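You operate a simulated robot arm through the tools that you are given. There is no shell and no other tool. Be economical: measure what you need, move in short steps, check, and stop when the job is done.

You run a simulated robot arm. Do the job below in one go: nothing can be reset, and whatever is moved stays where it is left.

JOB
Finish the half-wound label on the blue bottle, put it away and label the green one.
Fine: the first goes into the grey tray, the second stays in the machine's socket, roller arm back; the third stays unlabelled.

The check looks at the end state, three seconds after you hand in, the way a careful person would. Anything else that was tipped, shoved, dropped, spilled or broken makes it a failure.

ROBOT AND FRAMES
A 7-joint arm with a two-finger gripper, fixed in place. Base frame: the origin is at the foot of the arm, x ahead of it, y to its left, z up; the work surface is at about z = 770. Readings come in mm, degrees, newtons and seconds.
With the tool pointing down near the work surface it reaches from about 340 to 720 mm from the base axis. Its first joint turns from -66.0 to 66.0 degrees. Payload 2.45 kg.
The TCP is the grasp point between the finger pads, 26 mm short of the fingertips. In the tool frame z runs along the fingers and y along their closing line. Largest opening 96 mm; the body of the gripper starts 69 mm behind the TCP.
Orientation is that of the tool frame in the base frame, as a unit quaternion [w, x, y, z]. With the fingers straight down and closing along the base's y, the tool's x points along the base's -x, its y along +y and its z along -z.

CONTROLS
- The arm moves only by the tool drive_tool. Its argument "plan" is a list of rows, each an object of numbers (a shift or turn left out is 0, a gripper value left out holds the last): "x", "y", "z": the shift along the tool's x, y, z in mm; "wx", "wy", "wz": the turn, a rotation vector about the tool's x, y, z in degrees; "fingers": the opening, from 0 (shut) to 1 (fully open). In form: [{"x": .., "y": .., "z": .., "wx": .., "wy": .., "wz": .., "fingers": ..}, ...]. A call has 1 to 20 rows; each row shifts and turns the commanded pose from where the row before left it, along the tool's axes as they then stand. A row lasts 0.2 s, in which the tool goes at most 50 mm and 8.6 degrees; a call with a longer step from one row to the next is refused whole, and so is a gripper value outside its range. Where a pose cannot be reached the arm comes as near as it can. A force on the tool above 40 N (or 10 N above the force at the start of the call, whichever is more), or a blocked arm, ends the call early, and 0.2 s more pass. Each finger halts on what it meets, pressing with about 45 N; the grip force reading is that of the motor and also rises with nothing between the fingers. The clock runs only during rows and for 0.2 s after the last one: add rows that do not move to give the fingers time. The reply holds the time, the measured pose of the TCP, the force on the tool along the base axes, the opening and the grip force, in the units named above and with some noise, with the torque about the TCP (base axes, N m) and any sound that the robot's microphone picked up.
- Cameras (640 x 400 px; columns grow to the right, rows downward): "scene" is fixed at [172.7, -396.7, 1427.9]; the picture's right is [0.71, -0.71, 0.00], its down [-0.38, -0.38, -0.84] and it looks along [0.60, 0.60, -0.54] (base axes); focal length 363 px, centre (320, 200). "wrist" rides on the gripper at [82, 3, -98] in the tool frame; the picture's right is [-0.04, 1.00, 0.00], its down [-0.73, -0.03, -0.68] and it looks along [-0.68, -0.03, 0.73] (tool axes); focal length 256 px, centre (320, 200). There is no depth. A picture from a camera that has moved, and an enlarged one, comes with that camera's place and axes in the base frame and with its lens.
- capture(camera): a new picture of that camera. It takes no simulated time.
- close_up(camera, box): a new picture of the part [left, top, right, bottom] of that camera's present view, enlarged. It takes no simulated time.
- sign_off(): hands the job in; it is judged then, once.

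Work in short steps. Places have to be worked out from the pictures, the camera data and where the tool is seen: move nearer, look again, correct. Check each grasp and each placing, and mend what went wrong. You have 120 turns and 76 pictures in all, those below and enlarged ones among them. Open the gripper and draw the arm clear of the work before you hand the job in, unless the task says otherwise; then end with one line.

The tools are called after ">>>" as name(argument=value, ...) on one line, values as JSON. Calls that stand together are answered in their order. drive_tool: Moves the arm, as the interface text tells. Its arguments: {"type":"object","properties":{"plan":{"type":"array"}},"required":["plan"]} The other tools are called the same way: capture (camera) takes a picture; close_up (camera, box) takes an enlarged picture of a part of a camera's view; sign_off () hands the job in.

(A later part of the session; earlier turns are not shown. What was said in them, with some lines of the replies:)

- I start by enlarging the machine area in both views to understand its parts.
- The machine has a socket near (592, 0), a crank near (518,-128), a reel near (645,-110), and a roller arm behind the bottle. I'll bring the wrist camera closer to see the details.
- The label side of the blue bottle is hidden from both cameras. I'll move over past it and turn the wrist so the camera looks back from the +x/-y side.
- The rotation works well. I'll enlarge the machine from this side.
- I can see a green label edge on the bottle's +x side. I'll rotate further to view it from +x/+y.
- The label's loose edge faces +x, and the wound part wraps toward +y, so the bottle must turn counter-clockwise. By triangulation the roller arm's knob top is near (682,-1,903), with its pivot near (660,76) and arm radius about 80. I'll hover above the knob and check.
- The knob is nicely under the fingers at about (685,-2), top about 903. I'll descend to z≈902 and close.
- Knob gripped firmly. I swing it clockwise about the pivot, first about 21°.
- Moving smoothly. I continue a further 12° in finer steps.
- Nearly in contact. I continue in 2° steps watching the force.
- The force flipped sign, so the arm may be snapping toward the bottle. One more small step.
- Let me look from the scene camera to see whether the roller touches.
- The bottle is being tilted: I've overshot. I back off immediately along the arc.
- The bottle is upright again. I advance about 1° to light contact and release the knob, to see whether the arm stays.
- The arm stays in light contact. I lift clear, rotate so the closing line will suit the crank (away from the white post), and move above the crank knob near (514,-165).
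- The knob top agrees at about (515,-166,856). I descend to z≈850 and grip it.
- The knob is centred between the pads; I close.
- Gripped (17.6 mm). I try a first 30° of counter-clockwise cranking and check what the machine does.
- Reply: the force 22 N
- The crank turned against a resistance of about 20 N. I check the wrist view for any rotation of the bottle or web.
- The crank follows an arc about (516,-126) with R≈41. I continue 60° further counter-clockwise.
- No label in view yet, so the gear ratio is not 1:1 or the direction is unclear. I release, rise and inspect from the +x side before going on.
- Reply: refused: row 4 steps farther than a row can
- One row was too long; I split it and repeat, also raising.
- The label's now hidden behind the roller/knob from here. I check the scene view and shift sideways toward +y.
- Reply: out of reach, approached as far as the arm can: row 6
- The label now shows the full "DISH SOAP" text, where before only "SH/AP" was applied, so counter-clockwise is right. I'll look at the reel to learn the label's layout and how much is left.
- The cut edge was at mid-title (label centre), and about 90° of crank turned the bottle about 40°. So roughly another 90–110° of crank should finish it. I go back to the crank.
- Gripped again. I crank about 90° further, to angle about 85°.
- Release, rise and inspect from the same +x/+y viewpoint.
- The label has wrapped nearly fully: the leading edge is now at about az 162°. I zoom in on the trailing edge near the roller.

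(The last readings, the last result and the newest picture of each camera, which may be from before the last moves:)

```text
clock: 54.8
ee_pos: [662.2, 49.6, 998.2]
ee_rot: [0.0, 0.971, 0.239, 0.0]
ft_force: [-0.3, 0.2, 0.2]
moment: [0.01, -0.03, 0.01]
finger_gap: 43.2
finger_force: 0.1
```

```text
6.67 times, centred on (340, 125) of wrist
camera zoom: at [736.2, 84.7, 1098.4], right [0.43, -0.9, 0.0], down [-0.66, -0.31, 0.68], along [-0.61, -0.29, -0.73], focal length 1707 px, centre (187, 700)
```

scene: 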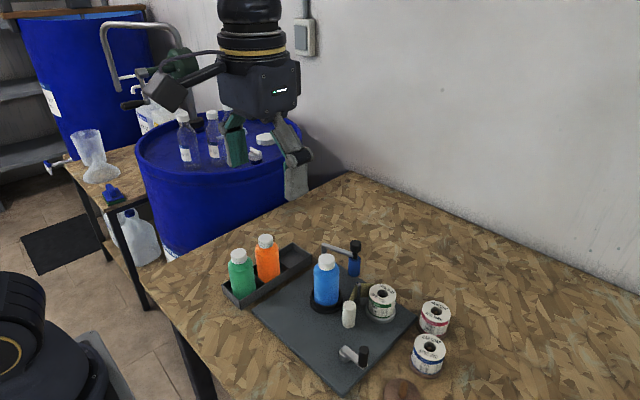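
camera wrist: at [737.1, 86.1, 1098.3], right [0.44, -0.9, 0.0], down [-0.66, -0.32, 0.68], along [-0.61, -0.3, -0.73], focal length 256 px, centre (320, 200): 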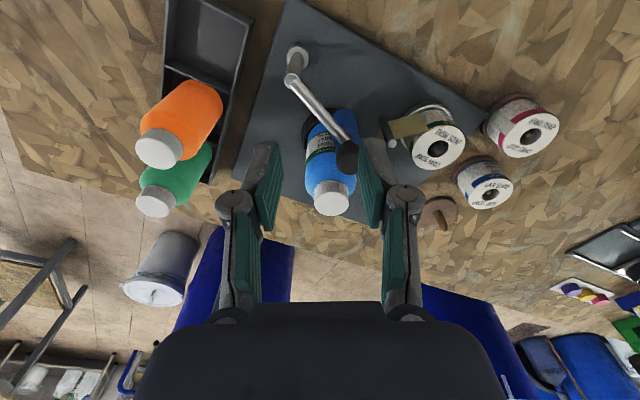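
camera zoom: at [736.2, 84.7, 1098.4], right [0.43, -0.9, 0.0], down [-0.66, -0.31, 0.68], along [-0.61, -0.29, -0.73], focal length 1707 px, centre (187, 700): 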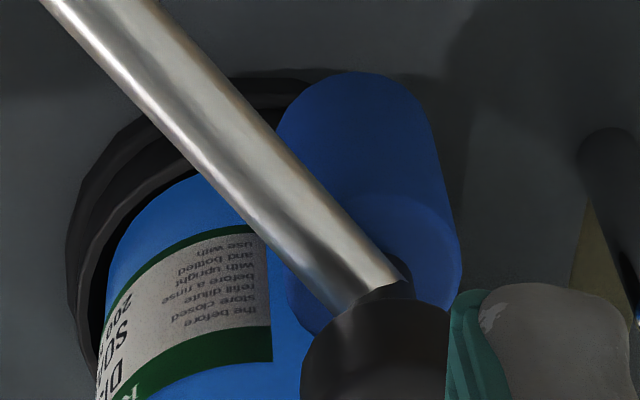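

The trailing edge is clean, with blue bottle showing beyond it, so the first label is complete. Now I swing the roller arm back: regrip its knob at about (634,-1) with the earlier orientation.

>>> drive_tool(plan=[{"wz": 8.1}, {"wz": 8.1}, {"wz": 8.1}, {"wz": 8.1}, {"wz": 8.1}, {"wz": 8.1}, {"wz": 8.1}, {"wz": 8.0}, {"x": 4.2, "y": 28.7}, {"x": 4.2, "y": 28.7}, {"z": 35}, {}])

>>> capture(camera="wrist")

```text
clock: 57.4
ee_pos: [635.8, -0.8, 963.7]
ee_rot: [0.0, 0.948, -0.318, 0.0]
ft_force: [0.6, 0.4, 0.4]
moment: [-0.01, 0.01, -0.02]
finger_gap: 43.2
finger_force: 0.2
```

```text
34 pictures are left
camera wrist: at [698.4, -52.9, 1063.6], right [-0.63, -0.77, 0.0], down [-0.57, 0.46, 0.68], along [-0.53, 0.43, -0.73], focal length 256 px, centre (320, 200)
```

wrist: 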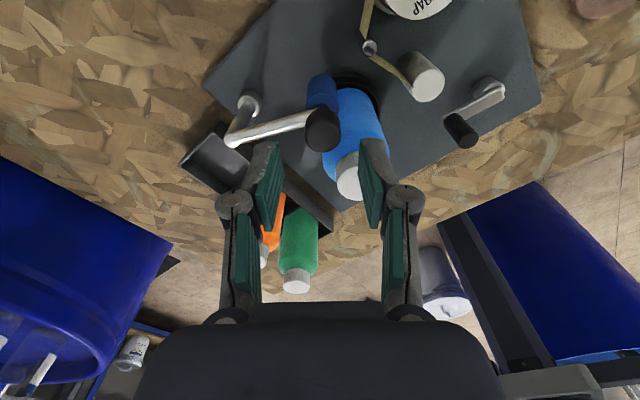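

>>> drive_tool(plan=[{"x": -1, "y": 2, "z": 30}, {"z": 31}, {}, {"fingers": 0.2}, {}, {}, {}])

```text
clock: 59.0
ee_pos: [633.6, -2.8, 902.0]
ee_rot: [0.0, 0.948, -0.317, 0.001]
ft_force: [-0.7, -0.9, -3.0]
moment: [-0.12, -0.16, 0.05]
finger_gap: 24.7
finger_force: 45.2
```

Knob gripped; swing back counter-clockwise 35°.

>>> drive_tool(plan=[{"x": 9.3, "y": -3.2, "wz": -7}, {"x": 9.3, "y": -3.2, "wz": -7}, {"x": 9.3, "y": -3.2, "wz": -7}, {"x": 9.3, "y": -3.2, "wz": -7}, {"x": 9.3, "y": -3.2, "wz": -7}, {}])

>>> close_up(camera="scene", box=[280, 220, 400, 320])

```text
clock: 60.4
ee_pos: [680.7, -4.6, 902.2]
ee_rot: [-0.001, 1.0, -0.016, -0.002]
ft_force: [-0.1, 6.7, -27.0]
moment: [0.13, -0.23, 0.01]
finger_gap: 25.1
finger_force: 45.1
```

```text
4.00 times, centred on (340, 270) of scene
camera zoom: at [173.3, -396.5, 1427.9], right [0.71, -0.71, 0.0], down [-0.38, -0.38, -0.84], along [0.6, 0.6, -0.54], focal length 1451 px, centre (240, -80)
```

zoom: 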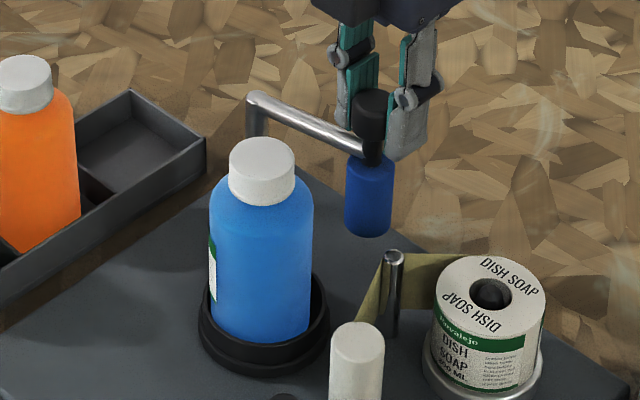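

The arm is nearly home. I nudge it the last few mm, release, rise and hover over the blue bottle cap.

>>> drive_tool(plan=[{"x": 4, "y": -2.5, "wz": -2}, {}, {"fingers": 0.65}, {}, {}, {"z": -35}, {"z": -40}, {"x": -46}, {"x": -46}, {}])

>>> capture(camera="wrist")

>>> close_up(camera="scene", box=[220, 220, 400, 330])

```text
clock: 62.6
ee_pos: [592.9, -5.0, 978.0]
ee_rot: [0.0, 1.0, 0.0, 0.0]
ft_force: [1.2, 0.8, -0.2]
moment: [0.01, -0.02, -0.02]
finger_gap: 62.7
finger_force: 0.0
```

```text
32 pictures are left
camera wrist: at [675.1, -8.3, 1078.0], right [-0.04, -1.0, 0.0], down [-0.73, 0.03, 0.68], along [-0.68, 0.03, -0.73], focal length 256 px, centre (320, 200)
```

wrist: 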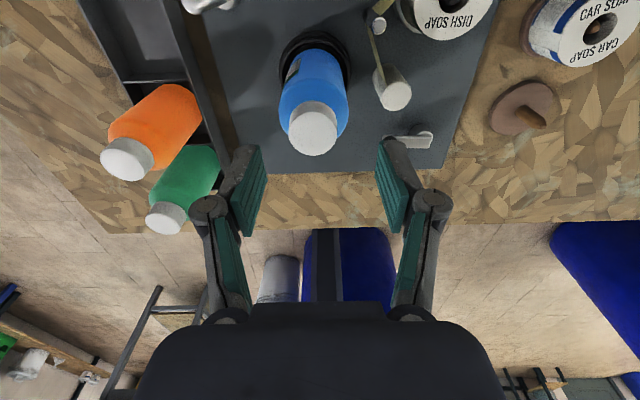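

```text
3.56 times, centred on (310, 275) of scene
camera zoom: at [172.6, -396.7, 1427.9], right [0.71, -0.71, 0.0], down [-0.38, -0.38, -0.84], along [0.6, 0.6, -0.54], focal length 1290 px, centre (356, -67)
```

zoom: 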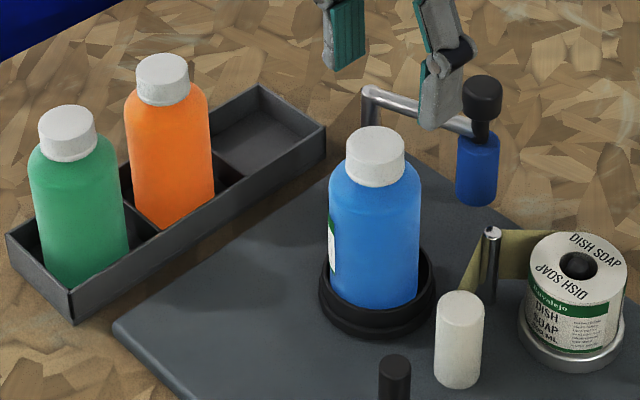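

Cap top at about (587, 0.5, 912). I descend over the cap and grip it at z≈911, with the tips just above the shoulder.

>>> drive_tool(plan=[{"x": -6, "y": -5.5}, {"z": 35}, {"z": 32}, {}, {"fingers": 0.2}, {}, {}, {}, {}])

>>> close_up(camera="scene", box=[280, 220, 400, 320])

```text
clock: 64.6
ee_pos: [584.7, 1.6, 911.2]
ee_rot: [0.0, 1.0, 0.0, 0.001]
ft_force: [-1.5, -3.3, 13.4]
moment: [-0.02, 0.06, -0.05]
finger_gap: 47.7
finger_force: 45.7
```

```text
4.00 times, centred on (340, 270) of scene
camera zoom: at [172.4, -396.7, 1427.9], right [0.71, -0.71, 0.0], down [-0.38, -0.38, -0.84], along [0.6, 0.6, -0.54], focal length 1451 px, centre (240, -80)
```

zoom: 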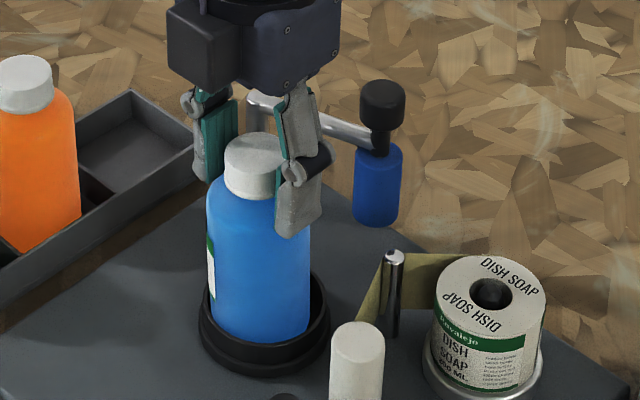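

The gap of 47.7 shows the tips squeezing the shoulder, not the cap. I open, raise 8 mm and close again on the cap.

>>> drive_tool(plan=[{"fingers": 0.65}, {}, {"x": 2, "z": -8}, {}, {"fingers": 0.2}, {}, {}, {}, {}])

>>> close_up(camera="scene", box=[280, 220, 400, 320])

```text
clock: 66.6
ee_pos: [587.5, 2.3, 918.6]
ee_rot: [0.0, 1.0, 0.0, 0.0]
ft_force: [0.3, -3.1, 3.1]
moment: [-0.21, 0.0, 0.03]
finger_gap: 34.2
finger_force: 45.4
```

```text
4.00 times, centred on (340, 270) of scene
camera zoom: at [172.6, -396.7, 1427.9], right [0.71, -0.71, 0.0], down [-0.38, -0.38, -0.84], along [0.6, 0.6, -0.54], focal length 1451 px, centre (240, -80)
```

zoom: 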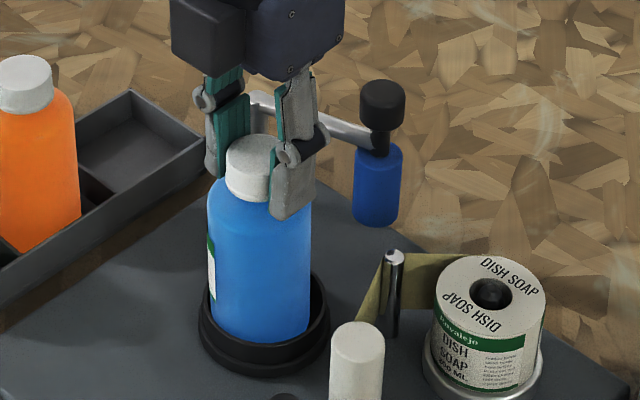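

The cap is held (34.2 mm). I lift 115 mm and check.

>>> drive_tool(plan=[{"z": -15}, {"z": -25}, {"z": -25}, {"z": -25}, {"z": -25}, {}])

>>> drive_tool(plan=[{"x": 2, "y": -30}, {"x": 3, "y": -30}, {"x": 10, "y": -30}, {"x": 15, "y": -25}, {"x": 15, "y": -25}, {}])

>>> capture(camera="wrist")

>>> close_up(camera="scene", box=[220, 170, 400, 330])

```text
clock: 68.0
ee_pos: [588.4, 3.8, 1035.1]
ee_rot: [0.0, 1.0, 0.0, 0.0]
ft_force: [-0.6, 0.2, -2.2]
moment: [0.0, -0.02, -0.01]
finger_gap: 34.3
finger_force: 45.1
```

```text
clock: 69.4
ee_pos: [635.0, 143.2, 1035.0]
ee_rot: [0.0, 1.0, 0.001, 0.0]
ft_force: [0.4, 0.5, -2.3]
moment: [-0.02, -0.01, -0.03]
finger_gap: 34.2
finger_force: 45.3
```

```text
28 pictures are left
camera wrist: at [715.7, 140.4, 1134.1], right [-0.04, -1.0, 0.0], down [-0.73, 0.03, 0.68], along [-0.68, 0.03, -0.73], focal length 256 px, centre (320, 200)
```

wrist: 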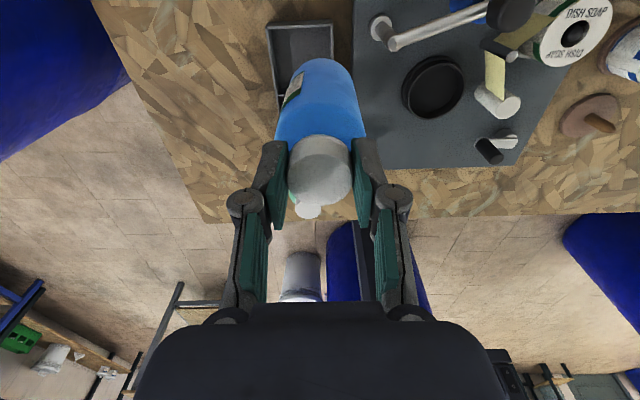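

```text
2.50 times, centred on (310, 250) of scene
camera zoom: at [172.7, -396.6, 1427.9], right [0.71, -0.71, 0.0], down [-0.38, -0.38, -0.84], along [0.6, 0.6, -0.54], focal length 907 px, centre (345, 75)
```

zoom: 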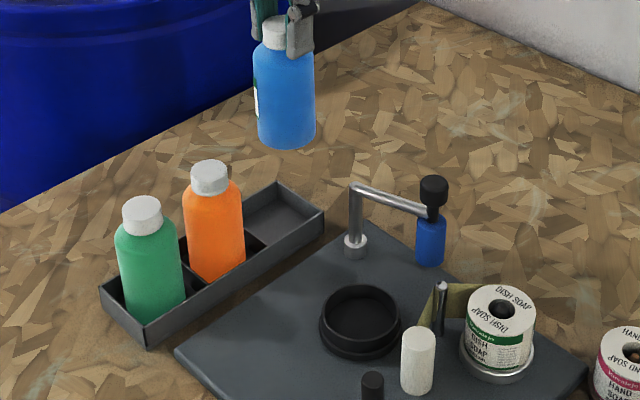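

The bottle hangs straight. From both cameras the tray spans x 448–669, y 133–203, so the empty compartment's centre is near (632,168). I move there and lower to just above the rim.

>>> drive_tool(plan=[{"x": -3, "y": -25}, {"z": 30}, {"z": 30}, {"z": 25}, {}])

>>> capture(camera="wrist")

>>> close_up(camera="scene", box=[220, 210, 340, 310])

```text
clock: 70.6
ee_pos: [630.3, 167.5, 948.3]
ee_rot: [0.0, 1.0, 0.0, 0.0]
ft_force: [-0.3, 0.1, -1.4]
moment: [0.01, -0.01, -0.01]
finger_gap: 33.9
finger_force: 45.0
```

```text
26 pictures are left
camera wrist: at [711.9, 164.6, 1047.9], right [-0.04, -1.0, 0.0], down [-0.73, 0.03, 0.68], along [-0.68, 0.03, -0.73], focal length 256 px, centre (320, 200)
```

wrist: 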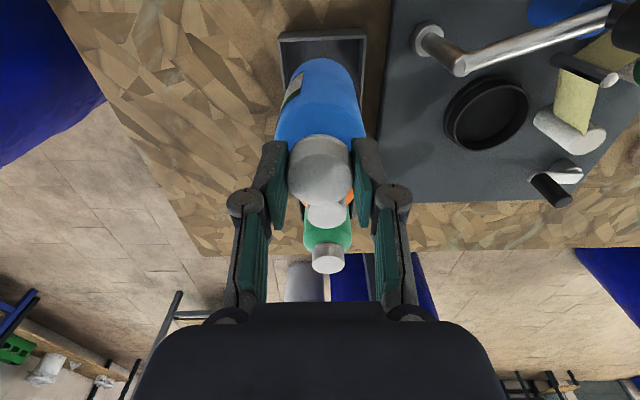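

```text
4.00 times, centred on (280, 260) of scene
camera zoom: at [172.7, -396.6, 1427.9], right [0.71, -0.71, 0.0], down [-0.38, -0.38, -0.84], along [0.6, 0.6, -0.54], focal length 1451 px, centre (480, -40)
```

zoom: 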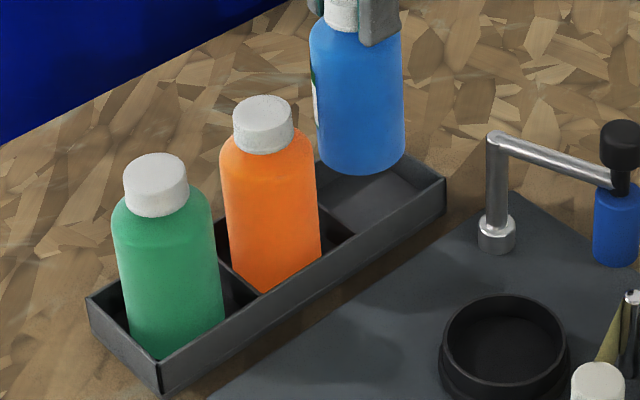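

Consistent with rim z≈800, the compartment centre comes out at about (630,165), matching the other bottles' y≈165 and cap tops ≈896. I shift 2.5 mm and lower to contact at TCP≈903.

>>> drive_tool(plan=[{"y": 2.5}, {"z": 12}, {"z": 12}, {"z": 10}, {"z": 6}, {}])

>>> close_up(camera="scene", box=[220, 210, 340, 310])

```text
clock: 72.0
ee_pos: [630.7, 165.7, 909.1]
ee_rot: [0.0, 1.0, 0.0, 0.0]
ft_force: [0.0, 0.2, -1.9]
moment: [-0.01, 0.01, 0.0]
finger_gap: 34.1
finger_force: 44.5
```

```text
4.00 times, centred on (280, 260) of scene
camera zoom: at [172.7, -396.6, 1427.9], right [0.71, -0.71, 0.0], down [-0.38, -0.38, -0.84], along [0.6, 0.6, -0.54], focal length 1451 px, centre (480, -40)
```

zoom: 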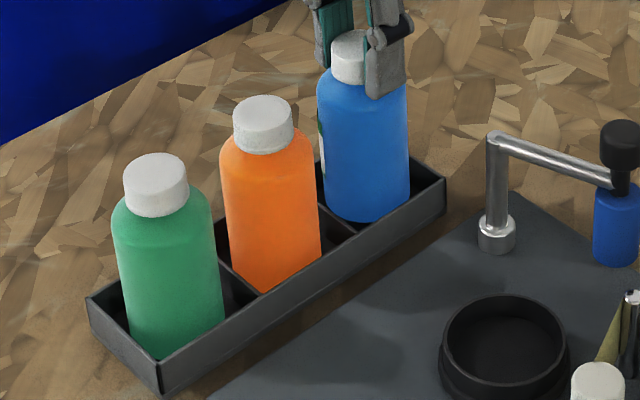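

It sits well inside the compartment. I lower in small steps until it touches the floor.

>>> drive_tool(plan=[{"z": 2}, {"z": 2}, {"z": 2}, {}])

>>> drive_tool(plan=[{"z": 1.5}, {"z": 1.5}, {}])

```text
clock: 73.0
ee_pos: [631.4, 163.8, 902.6]
ee_rot: [0.0, 1.0, 0.0, 0.0]
ft_force: [0.8, -0.1, -2.3]
moment: [0.0, 0.01, 0.01]
finger_gap: 34.0
finger_force: 44.8
```

```text
clock: 73.8
ee_pos: [629.8, 164.6, 900.4]
ee_rot: [0.0, 1.0, 0.0, 0.0]
ft_force: [-0.7, -0.7, -0.6]
moment: [0.0, 0.02, 0.01]
finger_gap: 34.0
finger_force: 45.2
```

The weight has just gone off the tool (-2 to -0.6 N), so it's touching. One more mm, then release and rise.

>>> drive_tool(plan=[{"z": 1}, {}, {"fingers": 0.5}, {}, {}, {}, {"z": -20}, {"z": -40}, {"z": -40}, {}])

>>> close_up(camera="scene", box=[220, 210, 340, 310])

```text
clock: 76.0
ee_pos: [631.3, 164.2, 997.7]
ee_rot: [0.001, 1.0, 0.0, 0.0]
ft_force: [-0.2, 0.6, -0.3]
moment: [0.04, 0.0, -0.03]
finger_gap: 48.1
finger_force: 0.1
```

```text
4.00 times, centred on (280, 260) of scene
camera zoom: at [172.7, -396.7, 1427.9], right [0.71, -0.71, 0.0], down [-0.38, -0.38, -0.84], along [0.6, 0.6, -0.54], focal length 1451 px, centre (480, -40)
```

zoom: 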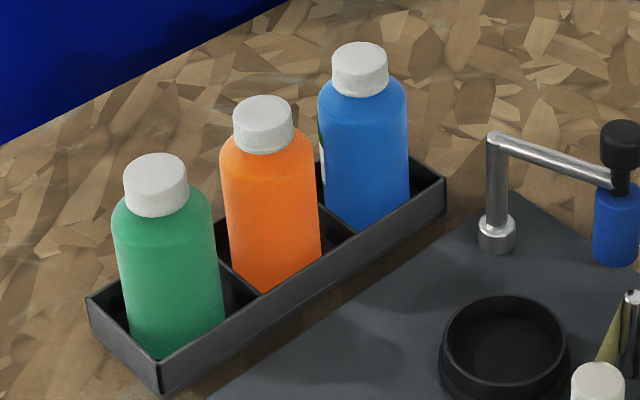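

Blue is stowed upright. Next I hover over the green bottle near (482,165).

>>> drive_tool(plan=[{"x": -40}, {"x": -40}, {"x": -40}, {"x": -29}, {"z": 30, "fingers": 0.6}, {}])

>>> capture(camera="wrist")

```text
clock: 77.4
ee_pos: [482.7, 164.8, 968.8]
ee_rot: [0.0, 1.0, 0.001, 0.001]
ft_force: [-0.1, 0.1, -0.2]
moment: [0.0, 0.01, 0.0]
finger_gap: 57.7
finger_force: 0.0
```

```text
22 pictures are left
camera wrist: at [565.1, 162.2, 1068.9], right [-0.04, -1.0, 0.0], down [-0.73, 0.03, 0.68], along [-0.68, 0.03, -0.73], focal length 256 px, centre (320, 200)
```

wrist: 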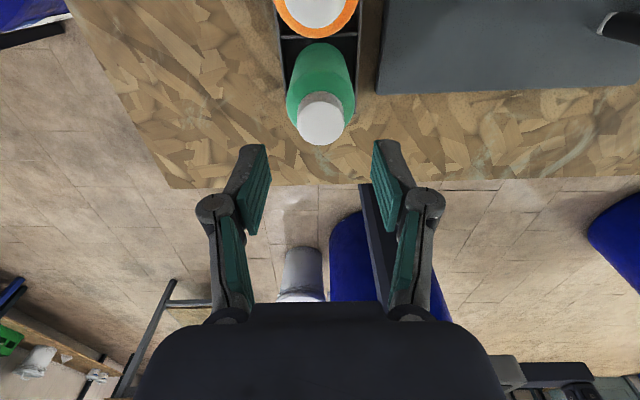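

Green cap at about (478,165.4). I descend to z≈903 and grip it.

>>> drive_tool(plan=[{"x": -4.5, "y": -0.5, "z": 25}, {"z": 25}, {"z": 16}, {}, {"fingers": 0.2}, {}, {}, {}, {}])

```text
clock: 79.4
ee_pos: [477.6, 166.1, 904.6]
ee_rot: [0.0, 1.0, 0.0, 0.0]
ft_force: [-0.1, 0.3, -0.1]
moment: [0.0, 0.01, 0.01]
finger_gap: 34.4
finger_force: 44.9
```

Green cap held (34.4). I lift and carry it to above the socket near (593,2).

>>> drive_tool(plan=[{"z": -20}, {"z": -35}, {"z": -40}, {"z": -40}, {"y": 40}, {"y": 40, "x": 20}, {"y": 40, "x": 28}, {"y": 43, "x": 28}, {"x": 36}, {}, {"z": 30}, {"z": 25}, {}])

>>> capture(camera="wrist")

>>> close_up(camera="scene", box=[270, 200, 390, 320])

```text
refused: row 8 steps farther than a row can; nothing moved
```

```text
21 pictures are left
camera wrist: at [559.7, 162.6, 1004.1], right [-0.04, -1.0, 0.0], down [-0.73, 0.03, 0.68], along [-0.68, 0.03, -0.73], focal length 256 px, centre (320, 200)
```

wrist: 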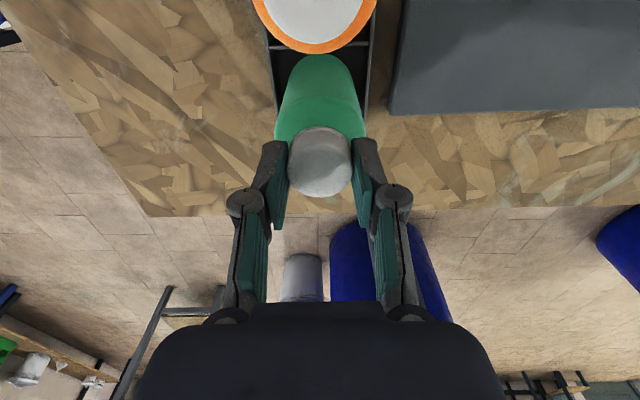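

```text
3.33 times, centred on (330, 260) of scene
camera zoom: at [172.7, -396.6, 1427.9], right [0.71, -0.71, 0.0], down [-0.38, -0.38, -0.84], along [0.6, 0.6, -0.54], focal length 1209 px, centre (287, 0)
```

zoom: 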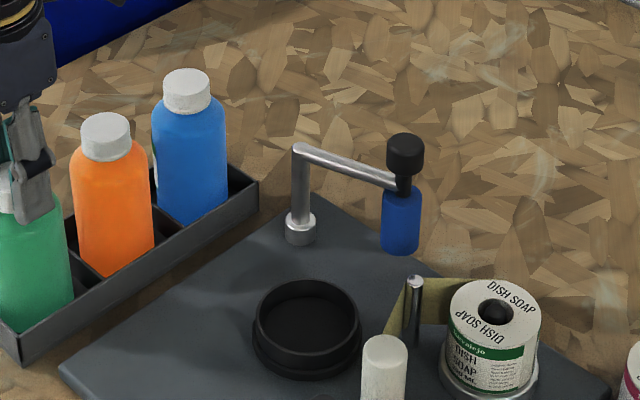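

One step was over-long; I redo it with smaller rows.

>>> drive_tool(plan=[{"z": -20}, {"z": -35}, {"z": -40}, {"z": -35}, {"y": 40}, {"y": 35, "x": 20}, {"y": 35, "x": 25}, {"y": 35, "x": 25}, {"y": 18, "x": 25}, {"x": 20}, {}, {"z": 30}, {"z": 25}, {}])

>>> capture(camera="wrist")

>>> close_up(camera="scene", box=[270, 200, 390, 320])

```text
clock: 82.4
ee_pos: [590.9, 2.5, 978.8]
ee_rot: [0.0, 1.0, 0.001, 0.0]
ft_force: [-0.2, 0.5, -3.0]
moment: [0.01, 0.03, 0.02]
finger_gap: 34.5
finger_force: 44.9
```

```text
19 pictures are left
camera wrist: at [673.1, -0.5, 1078.4], right [-0.04, -1.0, 0.0], down [-0.73, 0.03, 0.68], along [-0.68, 0.03, -0.73], focal length 256 px, centre (320, 200)
```

wrist: 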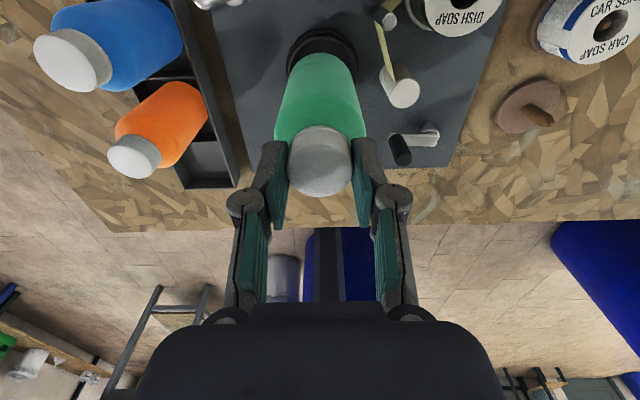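

```text
3.33 times, centred on (330, 260) of scene
camera zoom: at [172.7, -396.7, 1427.9], right [0.71, -0.71, 0.0], down [-0.38, -0.38, -0.84], along [0.6, 0.6, -0.54], focal length 1209 px, centre (287, 0)
```

zoom: 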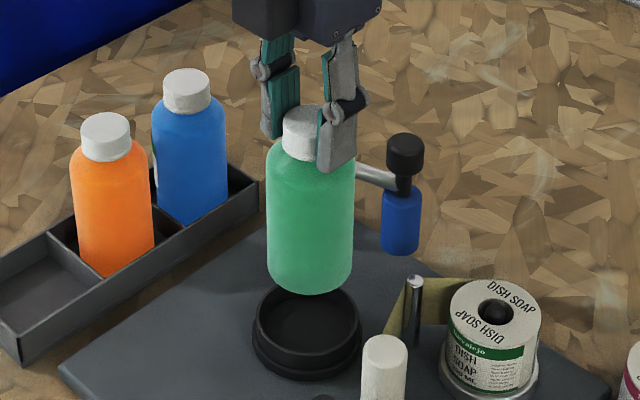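

The bottle base projects to about (595,4) and the socket to about (593,2.5), nearly aligned. I correct by 1.5 mm and lower into the socket, watching force.

>>> drive_tool(plan=[{"x": -1.5, "y": 1, "z": 15}, {"z": 15}, {"z": 8}, {"z": 4}, {"z": 4}, {"z": 4}, {}])

>>> close_up(camera="scene", box=[280, 220, 400, 320])

```text
clock: 84.0
ee_pos: [590.3, 3.3, 929.7]
ee_rot: [0.0, 1.0, 0.0, 0.0]
ft_force: [-1.0, -0.2, -2.5]
moment: [0.02, 0.04, -0.01]
finger_gap: 34.3
finger_force: 44.6
```

```text
4.00 times, centred on (340, 270) of scene
camera zoom: at [172.7, -396.7, 1427.9], right [0.71, -0.71, 0.0], down [-0.38, -0.38, -0.84], along [0.6, 0.6, -0.54], focal length 1451 px, centre (240, -80)
```

zoom: 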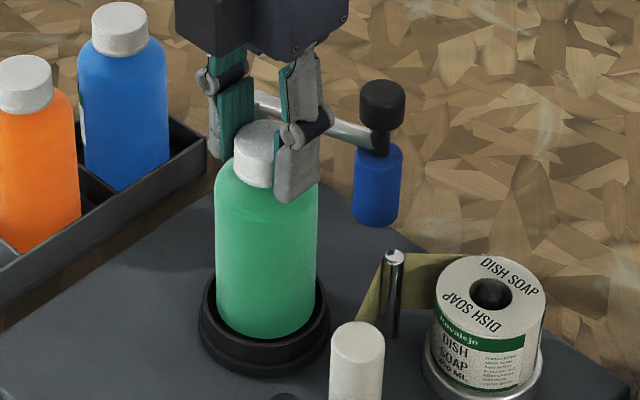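

It is entering the socket cleanly. A few more mm in small steps.

>>> drive_tool(plan=[{"z": 2}, {"z": 2}, {"z": 2}, {}])

>>> drive_tool(plan=[{"z": 1}, {"z": 1}, {}])

```text
clock: 85.0
ee_pos: [590.5, 1.9, 922.8]
ee_rot: [0.0, 1.0, 0.001, 0.0]
ft_force: [-0.4, 0.0, -1.3]
moment: [-0.09, 0.08, 0.01]
finger_gap: 34.0
finger_force: 45.5
```

```text
clock: 85.8
ee_pos: [590.2, 2.3, 922.2]
ee_rot: [0.001, 1.0, 0.0, 0.001]
ft_force: [-6.4, -3.6, 22.5]
moment: [-0.14, 0.83, -0.09]
finger_gap: 34.3
finger_force: 45.2
```

Seated (22 N contact). I release, rise, and go over to the roller-arm knob.

>>> drive_tool(plan=[{"z": -1}, {"fingers": 0.65}, {}, {}, {"z": -25}, {"z": -35}, {"x": 47, "y": 2}, {"x": 47, "y": 2}, {}])

>>> capture(camera="wrist")

>>> close_up(camera="scene", box=[280, 220, 400, 320])

```text
clock: 87.8
ee_pos: [683.8, -2.4, 980.5]
ee_rot: [0.0, 1.0, 0.001, -0.001]
ft_force: [0.8, 0.4, 0.7]
moment: [-0.01, -0.02, 0.02]
finger_gap: 62.2
finger_force: 0.2
```

```text
16 pictures are left
camera wrist: at [766.0, -6.5, 1080.4], right [-0.04, -1.0, 0.0], down [-0.73, 0.03, 0.68], along [-0.68, 0.03, -0.73], focal length 256 px, centre (320, 200)
```

wrist: 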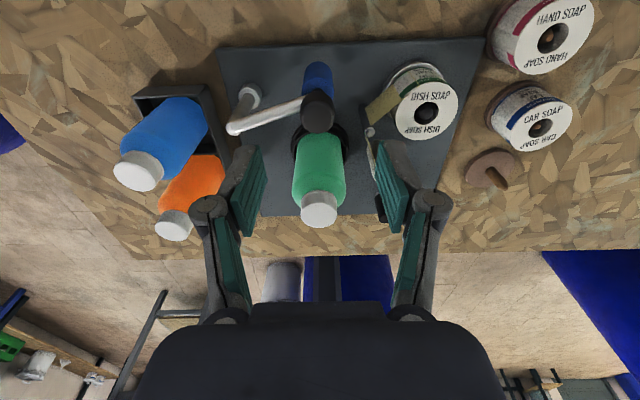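

```text
4.00 times, centred on (340, 270) of scene
camera zoom: at [172.7, -396.6, 1427.9], right [0.71, -0.71, 0.0], down [-0.38, -0.38, -0.84], along [0.6, 0.6, -0.54], focal length 1451 px, centre (240, -80)
```

zoom: 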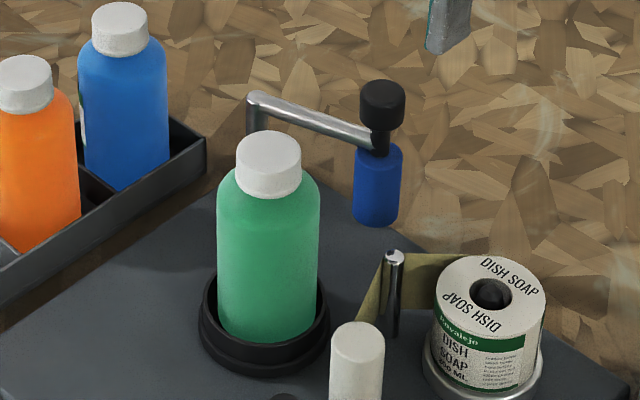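

Green stands upright in the socket. I grip the knob (about (683,-1)) again.

>>> drive_tool(plan=[{"y": -1, "z": 30}, {"z": 30}, {"z": 18}, {}, {"fingers": 0.2}, {}, {}, {}, {}])

>>> drive_tool(plan=[{"x": -9.6, "y": 2.5, "wz": 7}, {"x": -9.6, "y": 2.5, "wz": 7}, {"x": -9.6, "y": 2.5, "wz": 7}, {"x": -6.8, "y": 1.9, "wz": 5}, {"x": -5.4, "y": 1.5, "wz": 4}, {}])

```text
clock: 89.8
ee_pos: [686.8, -0.6, 902.4]
ee_rot: [0.0, 1.0, 0.0, 0.0]
ft_force: [1.0, 1.2, -1.6]
moment: [0.02, -0.12, 0.01]
finger_gap: 25.0
finger_force: 45.3
```

```text
clock: 91.2
ee_pos: [643.1, -2.9, 902.2]
ee_rot: [0.001, 0.966, -0.26, 0.001]
ft_force: [-0.9, -6.5, -6.2]
moment: [-0.26, -0.23, -0.15]
finger_gap: 24.8
finger_force: 44.9
```

>>> drive_tool(plan=[{"x": -4.0, "y": 0.9, "wz": 3}, {"x": -3.4, "y": 0.8, "wz": 2.5}, {}, {}])

>>> close_up(camera="scene", box=[290, 235, 390, 315])

```text
clock: 92.2
ee_pos: [636.4, -2.5, 903.8]
ee_rot: [0.001, 0.952, -0.305, -0.001]
ft_force: [-4.8, -13.1, -4.2]
moment: [-0.3, 0.06, -0.01]
finger_gap: 25.1
finger_force: 44.9
```

```text
5.00 times, centred on (340, 275) of scene
camera zoom: at [172.6, -397.0, 1427.8], right [0.71, -0.71, 0.0], down [-0.38, -0.38, -0.84], along [0.6, 0.6, -0.54], focal length 1814 px, centre (220, -175)
```

zoom: 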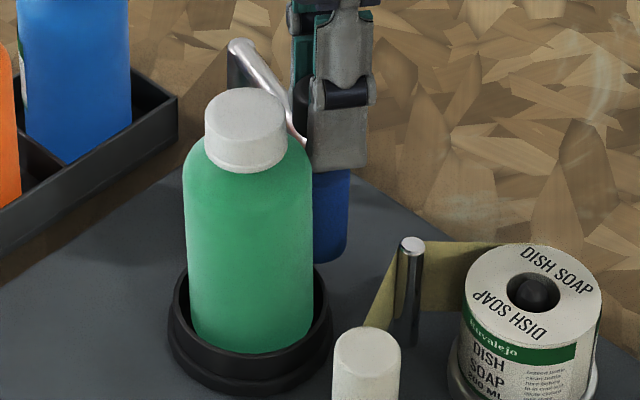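

The roller is in light contact, same as it was with blue. I release, lift and return to the crank at (519.5,-85).

>>> drive_tool(plan=[{"fingers": 0.45}, {}, {}, {"z": -35}, {"z": -40}, {"wz": 8.27}, {"wz": 8.27}, {"wz": 8.27}, {"wz": 8.27}, {"wz": 8.27}, {"wz": 8.27}, {"wz": 8.27}, {"wz": 8.27}, {"wz": 8.27}, {"wz": 8.27}, {"wz": 8.27}, {"wz": 8.27}, {"wz": 8.27}, {}])

>>> drive_tool(plan=[{"x": 36, "y": 1.2}, {"x": 36, "y": 1.2}, {"x": 36, "y": 1.2}, {"x": 34.8, "y": 1}, {"z": 30}, {}])

>>> capture(camera="wrist")

```text
clock: 96.2
ee_pos: [636.3, -0.7, 979.3]
ee_rot: [0.0, -0.316, 0.949, 0.0]
ft_force: [0.7, 0.1, 0.1]
moment: [0.0, -0.01, -0.02]
finger_gap: 43.2
finger_force: 0.1
```

```text
clock: 97.6
ee_pos: [519.2, -83.8, 947.6]
ee_rot: [0.0, -0.317, 0.948, -0.001]
ft_force: [-0.1, 0.5, -0.4]
moment: [-0.01, 0.0, -0.02]
finger_gap: 43.0
finger_force: 0.1
```

```text
13 pictures are left
camera wrist: at [451.7, -130.1, 1047.4], right [-0.57, 0.82, 0.0], down [0.6, 0.42, 0.68], along [0.56, 0.39, -0.73], focal length 256 px, centre (320, 200)
```

wrist: 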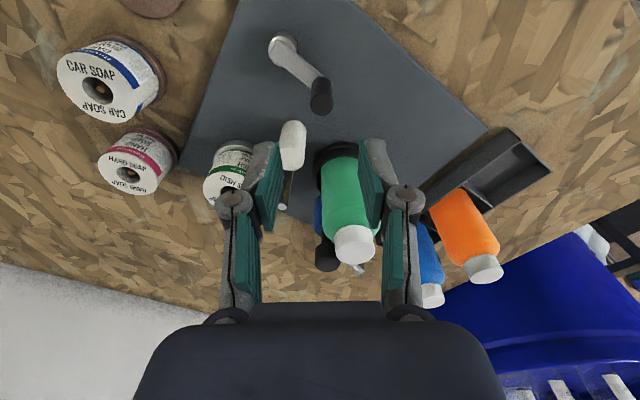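

The crank knob is right below. Descend and grip.

>>> drive_tool(plan=[{"z": 35}, {"z": 35}, {"z": 28}, {}, {"fingers": 0.1}, {}, {}, {}])

```text
clock: 99.4
ee_pos: [517.9, -82.4, 851.1]
ee_rot: [0.0, -0.318, 0.948, 0.001]
ft_force: [0.0, 8.0, -6.3]
moment: [0.26, -0.09, -0.01]
finger_gap: 17.3
finger_force: 42.9
```

Gripped. I crank counter-clockwise in 15° chords, the first 135°.

>>> drive_tool(plan=[{"x": 9.0, "y": 5.93}, {"x": 10.23, "y": 3.4}, {"x": 10.76, "y": 0.64}, {"x": 10.56, "y": -2.17}, {"x": 9.64, "y": -4.83}, {"x": 8.06, "y": -7.16}, {"x": 5.93, "y": -9.0}, {"x": 3.4, "y": -10.23}, {"x": 0.64, "y": -10.76}, {}])

>>> close_up(camera="scene", box=[290, 235, 450, 355])

```text
clock: 101.6
ee_pos: [484.1, -152.2, 851.5]
ee_rot: [-0.001, -0.316, 0.949, -0.001]
ft_force: [-15.6, -0.8, 1.0]
moment: [-0.48, 0.9, 0.38]
finger_gap: 17.2
finger_force: 43.3
```

```text
3.33 times, centred on (370, 295) of scene
camera zoom: at [172.3, -396.6, 1427.9], right [0.71, -0.71, 0.0], down [-0.38, -0.38, -0.84], along [0.6, 0.6, -0.54], focal length 1209 px, centre (153, -117)
```

zoom: 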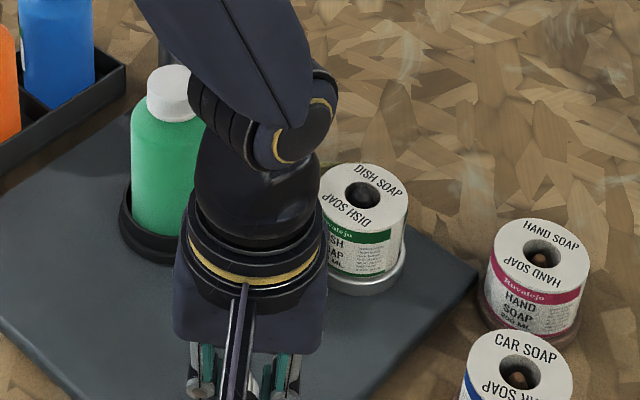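

Tracking well. I continue another 195°, to 330° in all.

>>> drive_tool(plan=[{"x": -2.17, "y": -10.56}, {"x": -4.83, "y": -9.64}, {"x": -7.16, "y": -8.06}, {"x": -9.0, "y": -5.93}, {"x": -10.23, "y": -3.4}, {"x": -10.76, "y": -0.64}, {"x": -10.56, "y": 2.17}, {"x": -9.64, "y": 4.83}, {"x": -8.06, "y": 7.16}, {"x": -5.93, "y": 9.0}, {"x": -3.4, "y": 10.23}, {"x": -0.64, "y": 10.76}, {"x": 2.17, "y": 10.56}, {}])

>>> drive_tool(plan=[{"fingers": 0.45}, {}, {}, {"z": -40}, {"z": -40}, {"z": -40}, {"z": -30}, {}])

>>> close_up(camera="scene", box=[290, 235, 390, 315])

```text
clock: 104.6
ee_pos: [540.4, -91.9, 850.9]
ee_rot: [0.001, -0.317, 0.948, 0.0]
ft_force: [4.7, -2.6, 13.9]
moment: [-0.03, -0.17, 0.26]
finger_gap: 17.6
finger_force: 43.0
```

```text
clock: 106.4
ee_pos: [538.4, -88.9, 1000.6]
ee_rot: [0.0, -0.317, 0.948, 0.001]
ft_force: [-0.1, 0.4, 0.7]
moment: [0.02, 0.03, 0.04]
finger_gap: 43.1
finger_force: 0.0
```

```text
5.00 times, centred on (340, 275) of scene
camera zoom: at [172.7, -396.7, 1427.9], right [0.71, -0.71, 0.0], down [-0.38, -0.38, -0.84], along [0.6, 0.6, -0.54], focal length 1814 px, centre (220, -175)
```

zoom: 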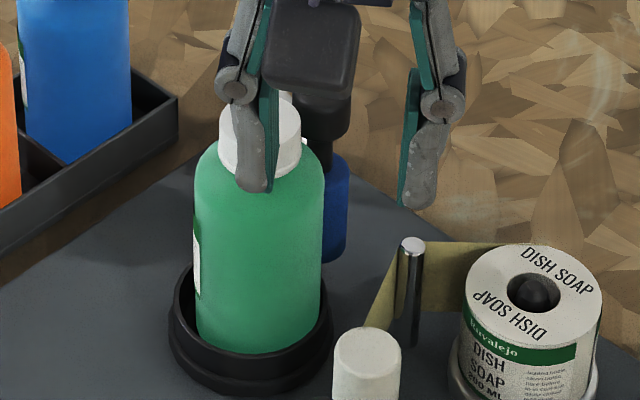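

The leading edge appears at az ≈160°, as with blue. I go inspect the trailing edge from the +x/+y viewpoint.

>>> drive_tool(plan=[{"x": -36.5, "y": 7.4}, {"x": -36.5, "y": 7.4}, {"x": -36.5, "y": 7.4}, {"x": -36.5, "y": 7.4}, {"x": -36.5, "y": 7.4}, {}])

>>> drive_tool(plan=[{"wz": -8.55}, {"wz": -8.55}, {"wz": -8.55}, {"wz": -8.55}, {"wz": -8.55}, {"wz": -8.55}, {"wz": -8.55}, {"wz": -8.55}, {"wz": -8.55}, {"wz": -8.55}, {"wz": -8.55}, {"wz": -8.55}, {"wz": -8.55}, {"wz": -8.55}, {"wz": -8.55}, {"wz": -8.55}, {"wz": -8.55}, {"wz": -8.55}, {"wz": -8.55}, {"wz": -8}])

>>> close_up(camera="wrist", box=[295, 85, 385, 165])

```text
clock: 107.8
ee_pos: [664.8, 50.5, 999.8]
ee_rot: [0.0, -0.317, 0.948, -0.001]
ft_force: [0.0, 0.2, 0.8]
moment: [0.01, -0.01, 0.02]
finger_gap: 43.4
finger_force: 0.0
```

```text
clock: 112.0
ee_pos: [662.3, 50.3, 1001.8]
ee_rot: [0.001, 0.971, 0.237, 0.0]
ft_force: [0.6, 0.5, -0.8]
moment: [0.01, -0.01, 0.01]
finger_gap: 43.1
finger_force: 0.1
```

```text
5.00 times, centred on (340, 125) of wrist
camera zoom: at [737.3, 83.4, 1100.4], right [0.42, -0.91, 0.0], down [-0.66, -0.31, 0.68], along [-0.61, -0.29, -0.73], focal length 1280 px, centre (220, 575)
```

zoom: 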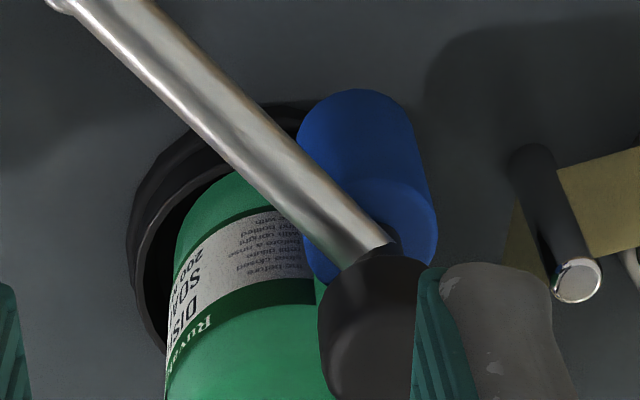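

The trailing edge seems to have just cleared the roller; I zoom in more to be sure.

>>> close_up(camera="wrist", box=[322, 120, 366, 155])

```text
11.43 times, centred on (344, 138) of wrist
camera zoom: at [737.3, 83.4, 1100.4], right [0.42, -0.91, 0.0], down [-0.66, -0.31, 0.68], along [-0.61, -0.29, -0.73], focal length 2926 px, centre (46, 914)
```

zoom: 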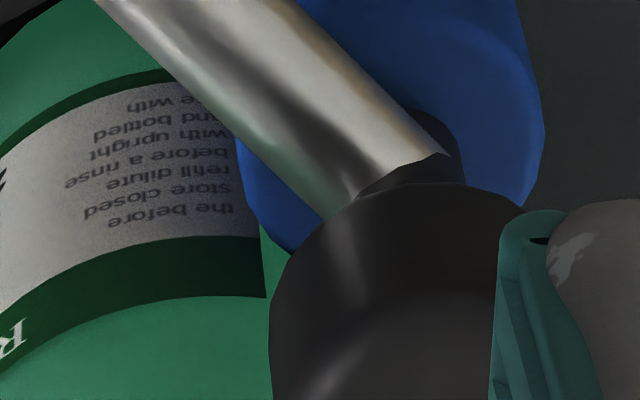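

There's a clean trailing edge with bare green beyond it, so the label is complete. Now I swing the roller arm back as before.

>>> drive_tool(plan=[{"wz": 8.1}, {"wz": 8.1}, {"wz": 8.1}, {"wz": 8.1}, {"wz": 8.1}, {"wz": 8.1}, {"wz": 8.1}, {"wz": 8.0}, {"x": 4.2, "y": 28.7}, {"x": 4.2, "y": 28.7}, {"z": 35}, {}])

>>> capture(camera="wrist")

```text
clock: 114.6
ee_pos: [632.9, -1.1, 965.3]
ee_rot: [0.0, 0.948, -0.319, 0.001]
ft_force: [0.2, 0.0, -0.3]
moment: [-0.02, 0.02, -0.03]
finger_gap: 43.4
finger_force: 0.1
```

```text
8 pictures are left
camera wrist: at [697.1, -53.3, 1065.2], right [-0.64, -0.77, 0.0], down [-0.57, 0.47, 0.68], along [-0.52, 0.43, -0.73], focal length 256 px, centre (320, 200)
```

wrist: 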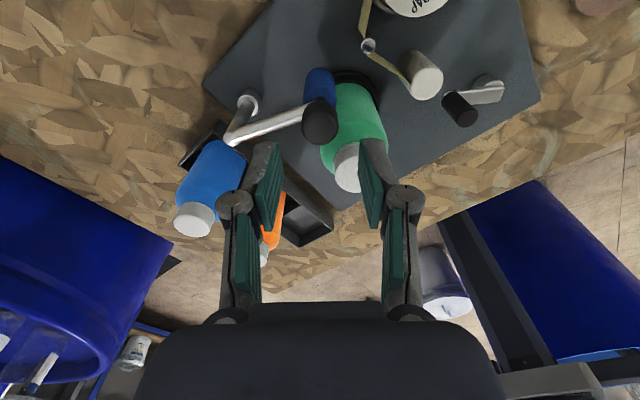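

>>> drive_tool(plan=[{"x": 4, "y": -0.5, "z": 30}, {"z": 32}, {}, {"fingers": 0.2}, {}, {}, {}])

>>> drive_tool(plan=[{"x": 9.3, "y": -3.2, "wz": -7}, {"x": 9.3, "y": -3.2, "wz": -7}, {"x": 9.3, "y": -3.2, "wz": -7}, {"x": 9.3, "y": -3.2, "wz": -7}, {"x": 9.3, "y": -3.2, "wz": -7}, {"x": 2, "y": -1.5, "wz": -1.5}, {}])

```text
clock: 116.2
ee_pos: [634.7, -3.7, 901.2]
ee_rot: [-0.001, 0.948, -0.319, -0.002]
ft_force: [-4.1, -1.2, -11.1]
moment: [-0.02, 0.08, 0.23]
finger_gap: 24.9
finger_force: 45.1
```

```text
clock: 117.8
ee_pos: [688.3, -3.1, 902.2]
ee_rot: [-0.001, 1.0, -0.005, -0.002]
ft_force: [-6.3, 22.7, -18.9]
moment: [0.16, -0.79, -0.02]
finger_gap: 25.1
finger_force: 45.0
```

The arm is back at its start place. I release, rise well clear and check everything.

>>> drive_tool(plan=[{"x": -1.5, "y": -1.5}, {}, {"fingers": 0.65}, {}, {}, {}, {"z": -35}, {"z": -40}, {"z": -40}, {"z": -40}, {"x": -40}, {"x": -40}, {"x": -40, "z": -20}, {"x": -40, "z": -20}, {"x": -40, "z": -20}, {}])

>>> capture(camera="scene")

>>> close_up(camera="scene", box=[220, 220, 400, 340])

```text
clock: 121.2
ee_pos: [486.8, -3.1, 1118.8]
ee_rot: [0.0, 1.0, -0.006, 0.0]
ft_force: [-0.4, -0.2, 0.5]
moment: [0.0, 0.02, 0.01]
finger_gap: 62.4
finger_force: 0.1
```

```text
7 pictures are left
```

scene: 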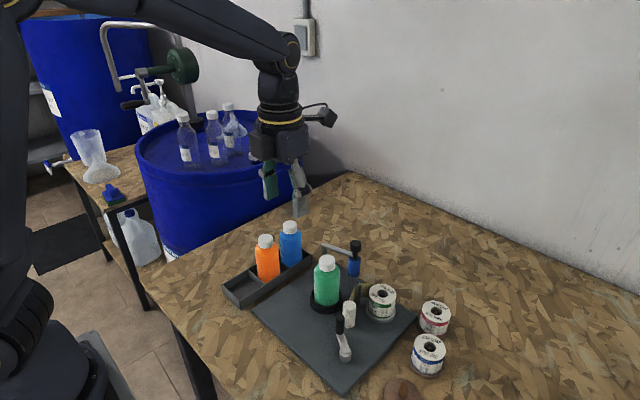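

```text
3.33 times, centred on (310, 280) of scene
camera zoom: at [172.7, -396.6, 1427.9], right [0.71, -0.71, 0.0], down [-0.38, -0.38, -0.84], along [0.6, 0.6, -0.54], focal length 1209 px, centre (353, -67)
```

zoom: 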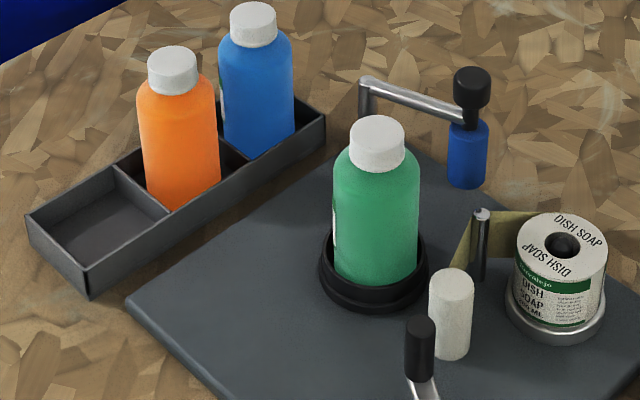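

Everything checks out: blue is labelled and in the tray, green is labelled and in the socket, orange is bare, the roller arm is back, and the gripper is open and clear. I hand in.

>>> sign_off()

```text
The job is handed in.
```

The blue bottle's label is finished and it is in the grey tray; the green bottle is labelled in the socket with the roller arm back, and the orange one is untouched.
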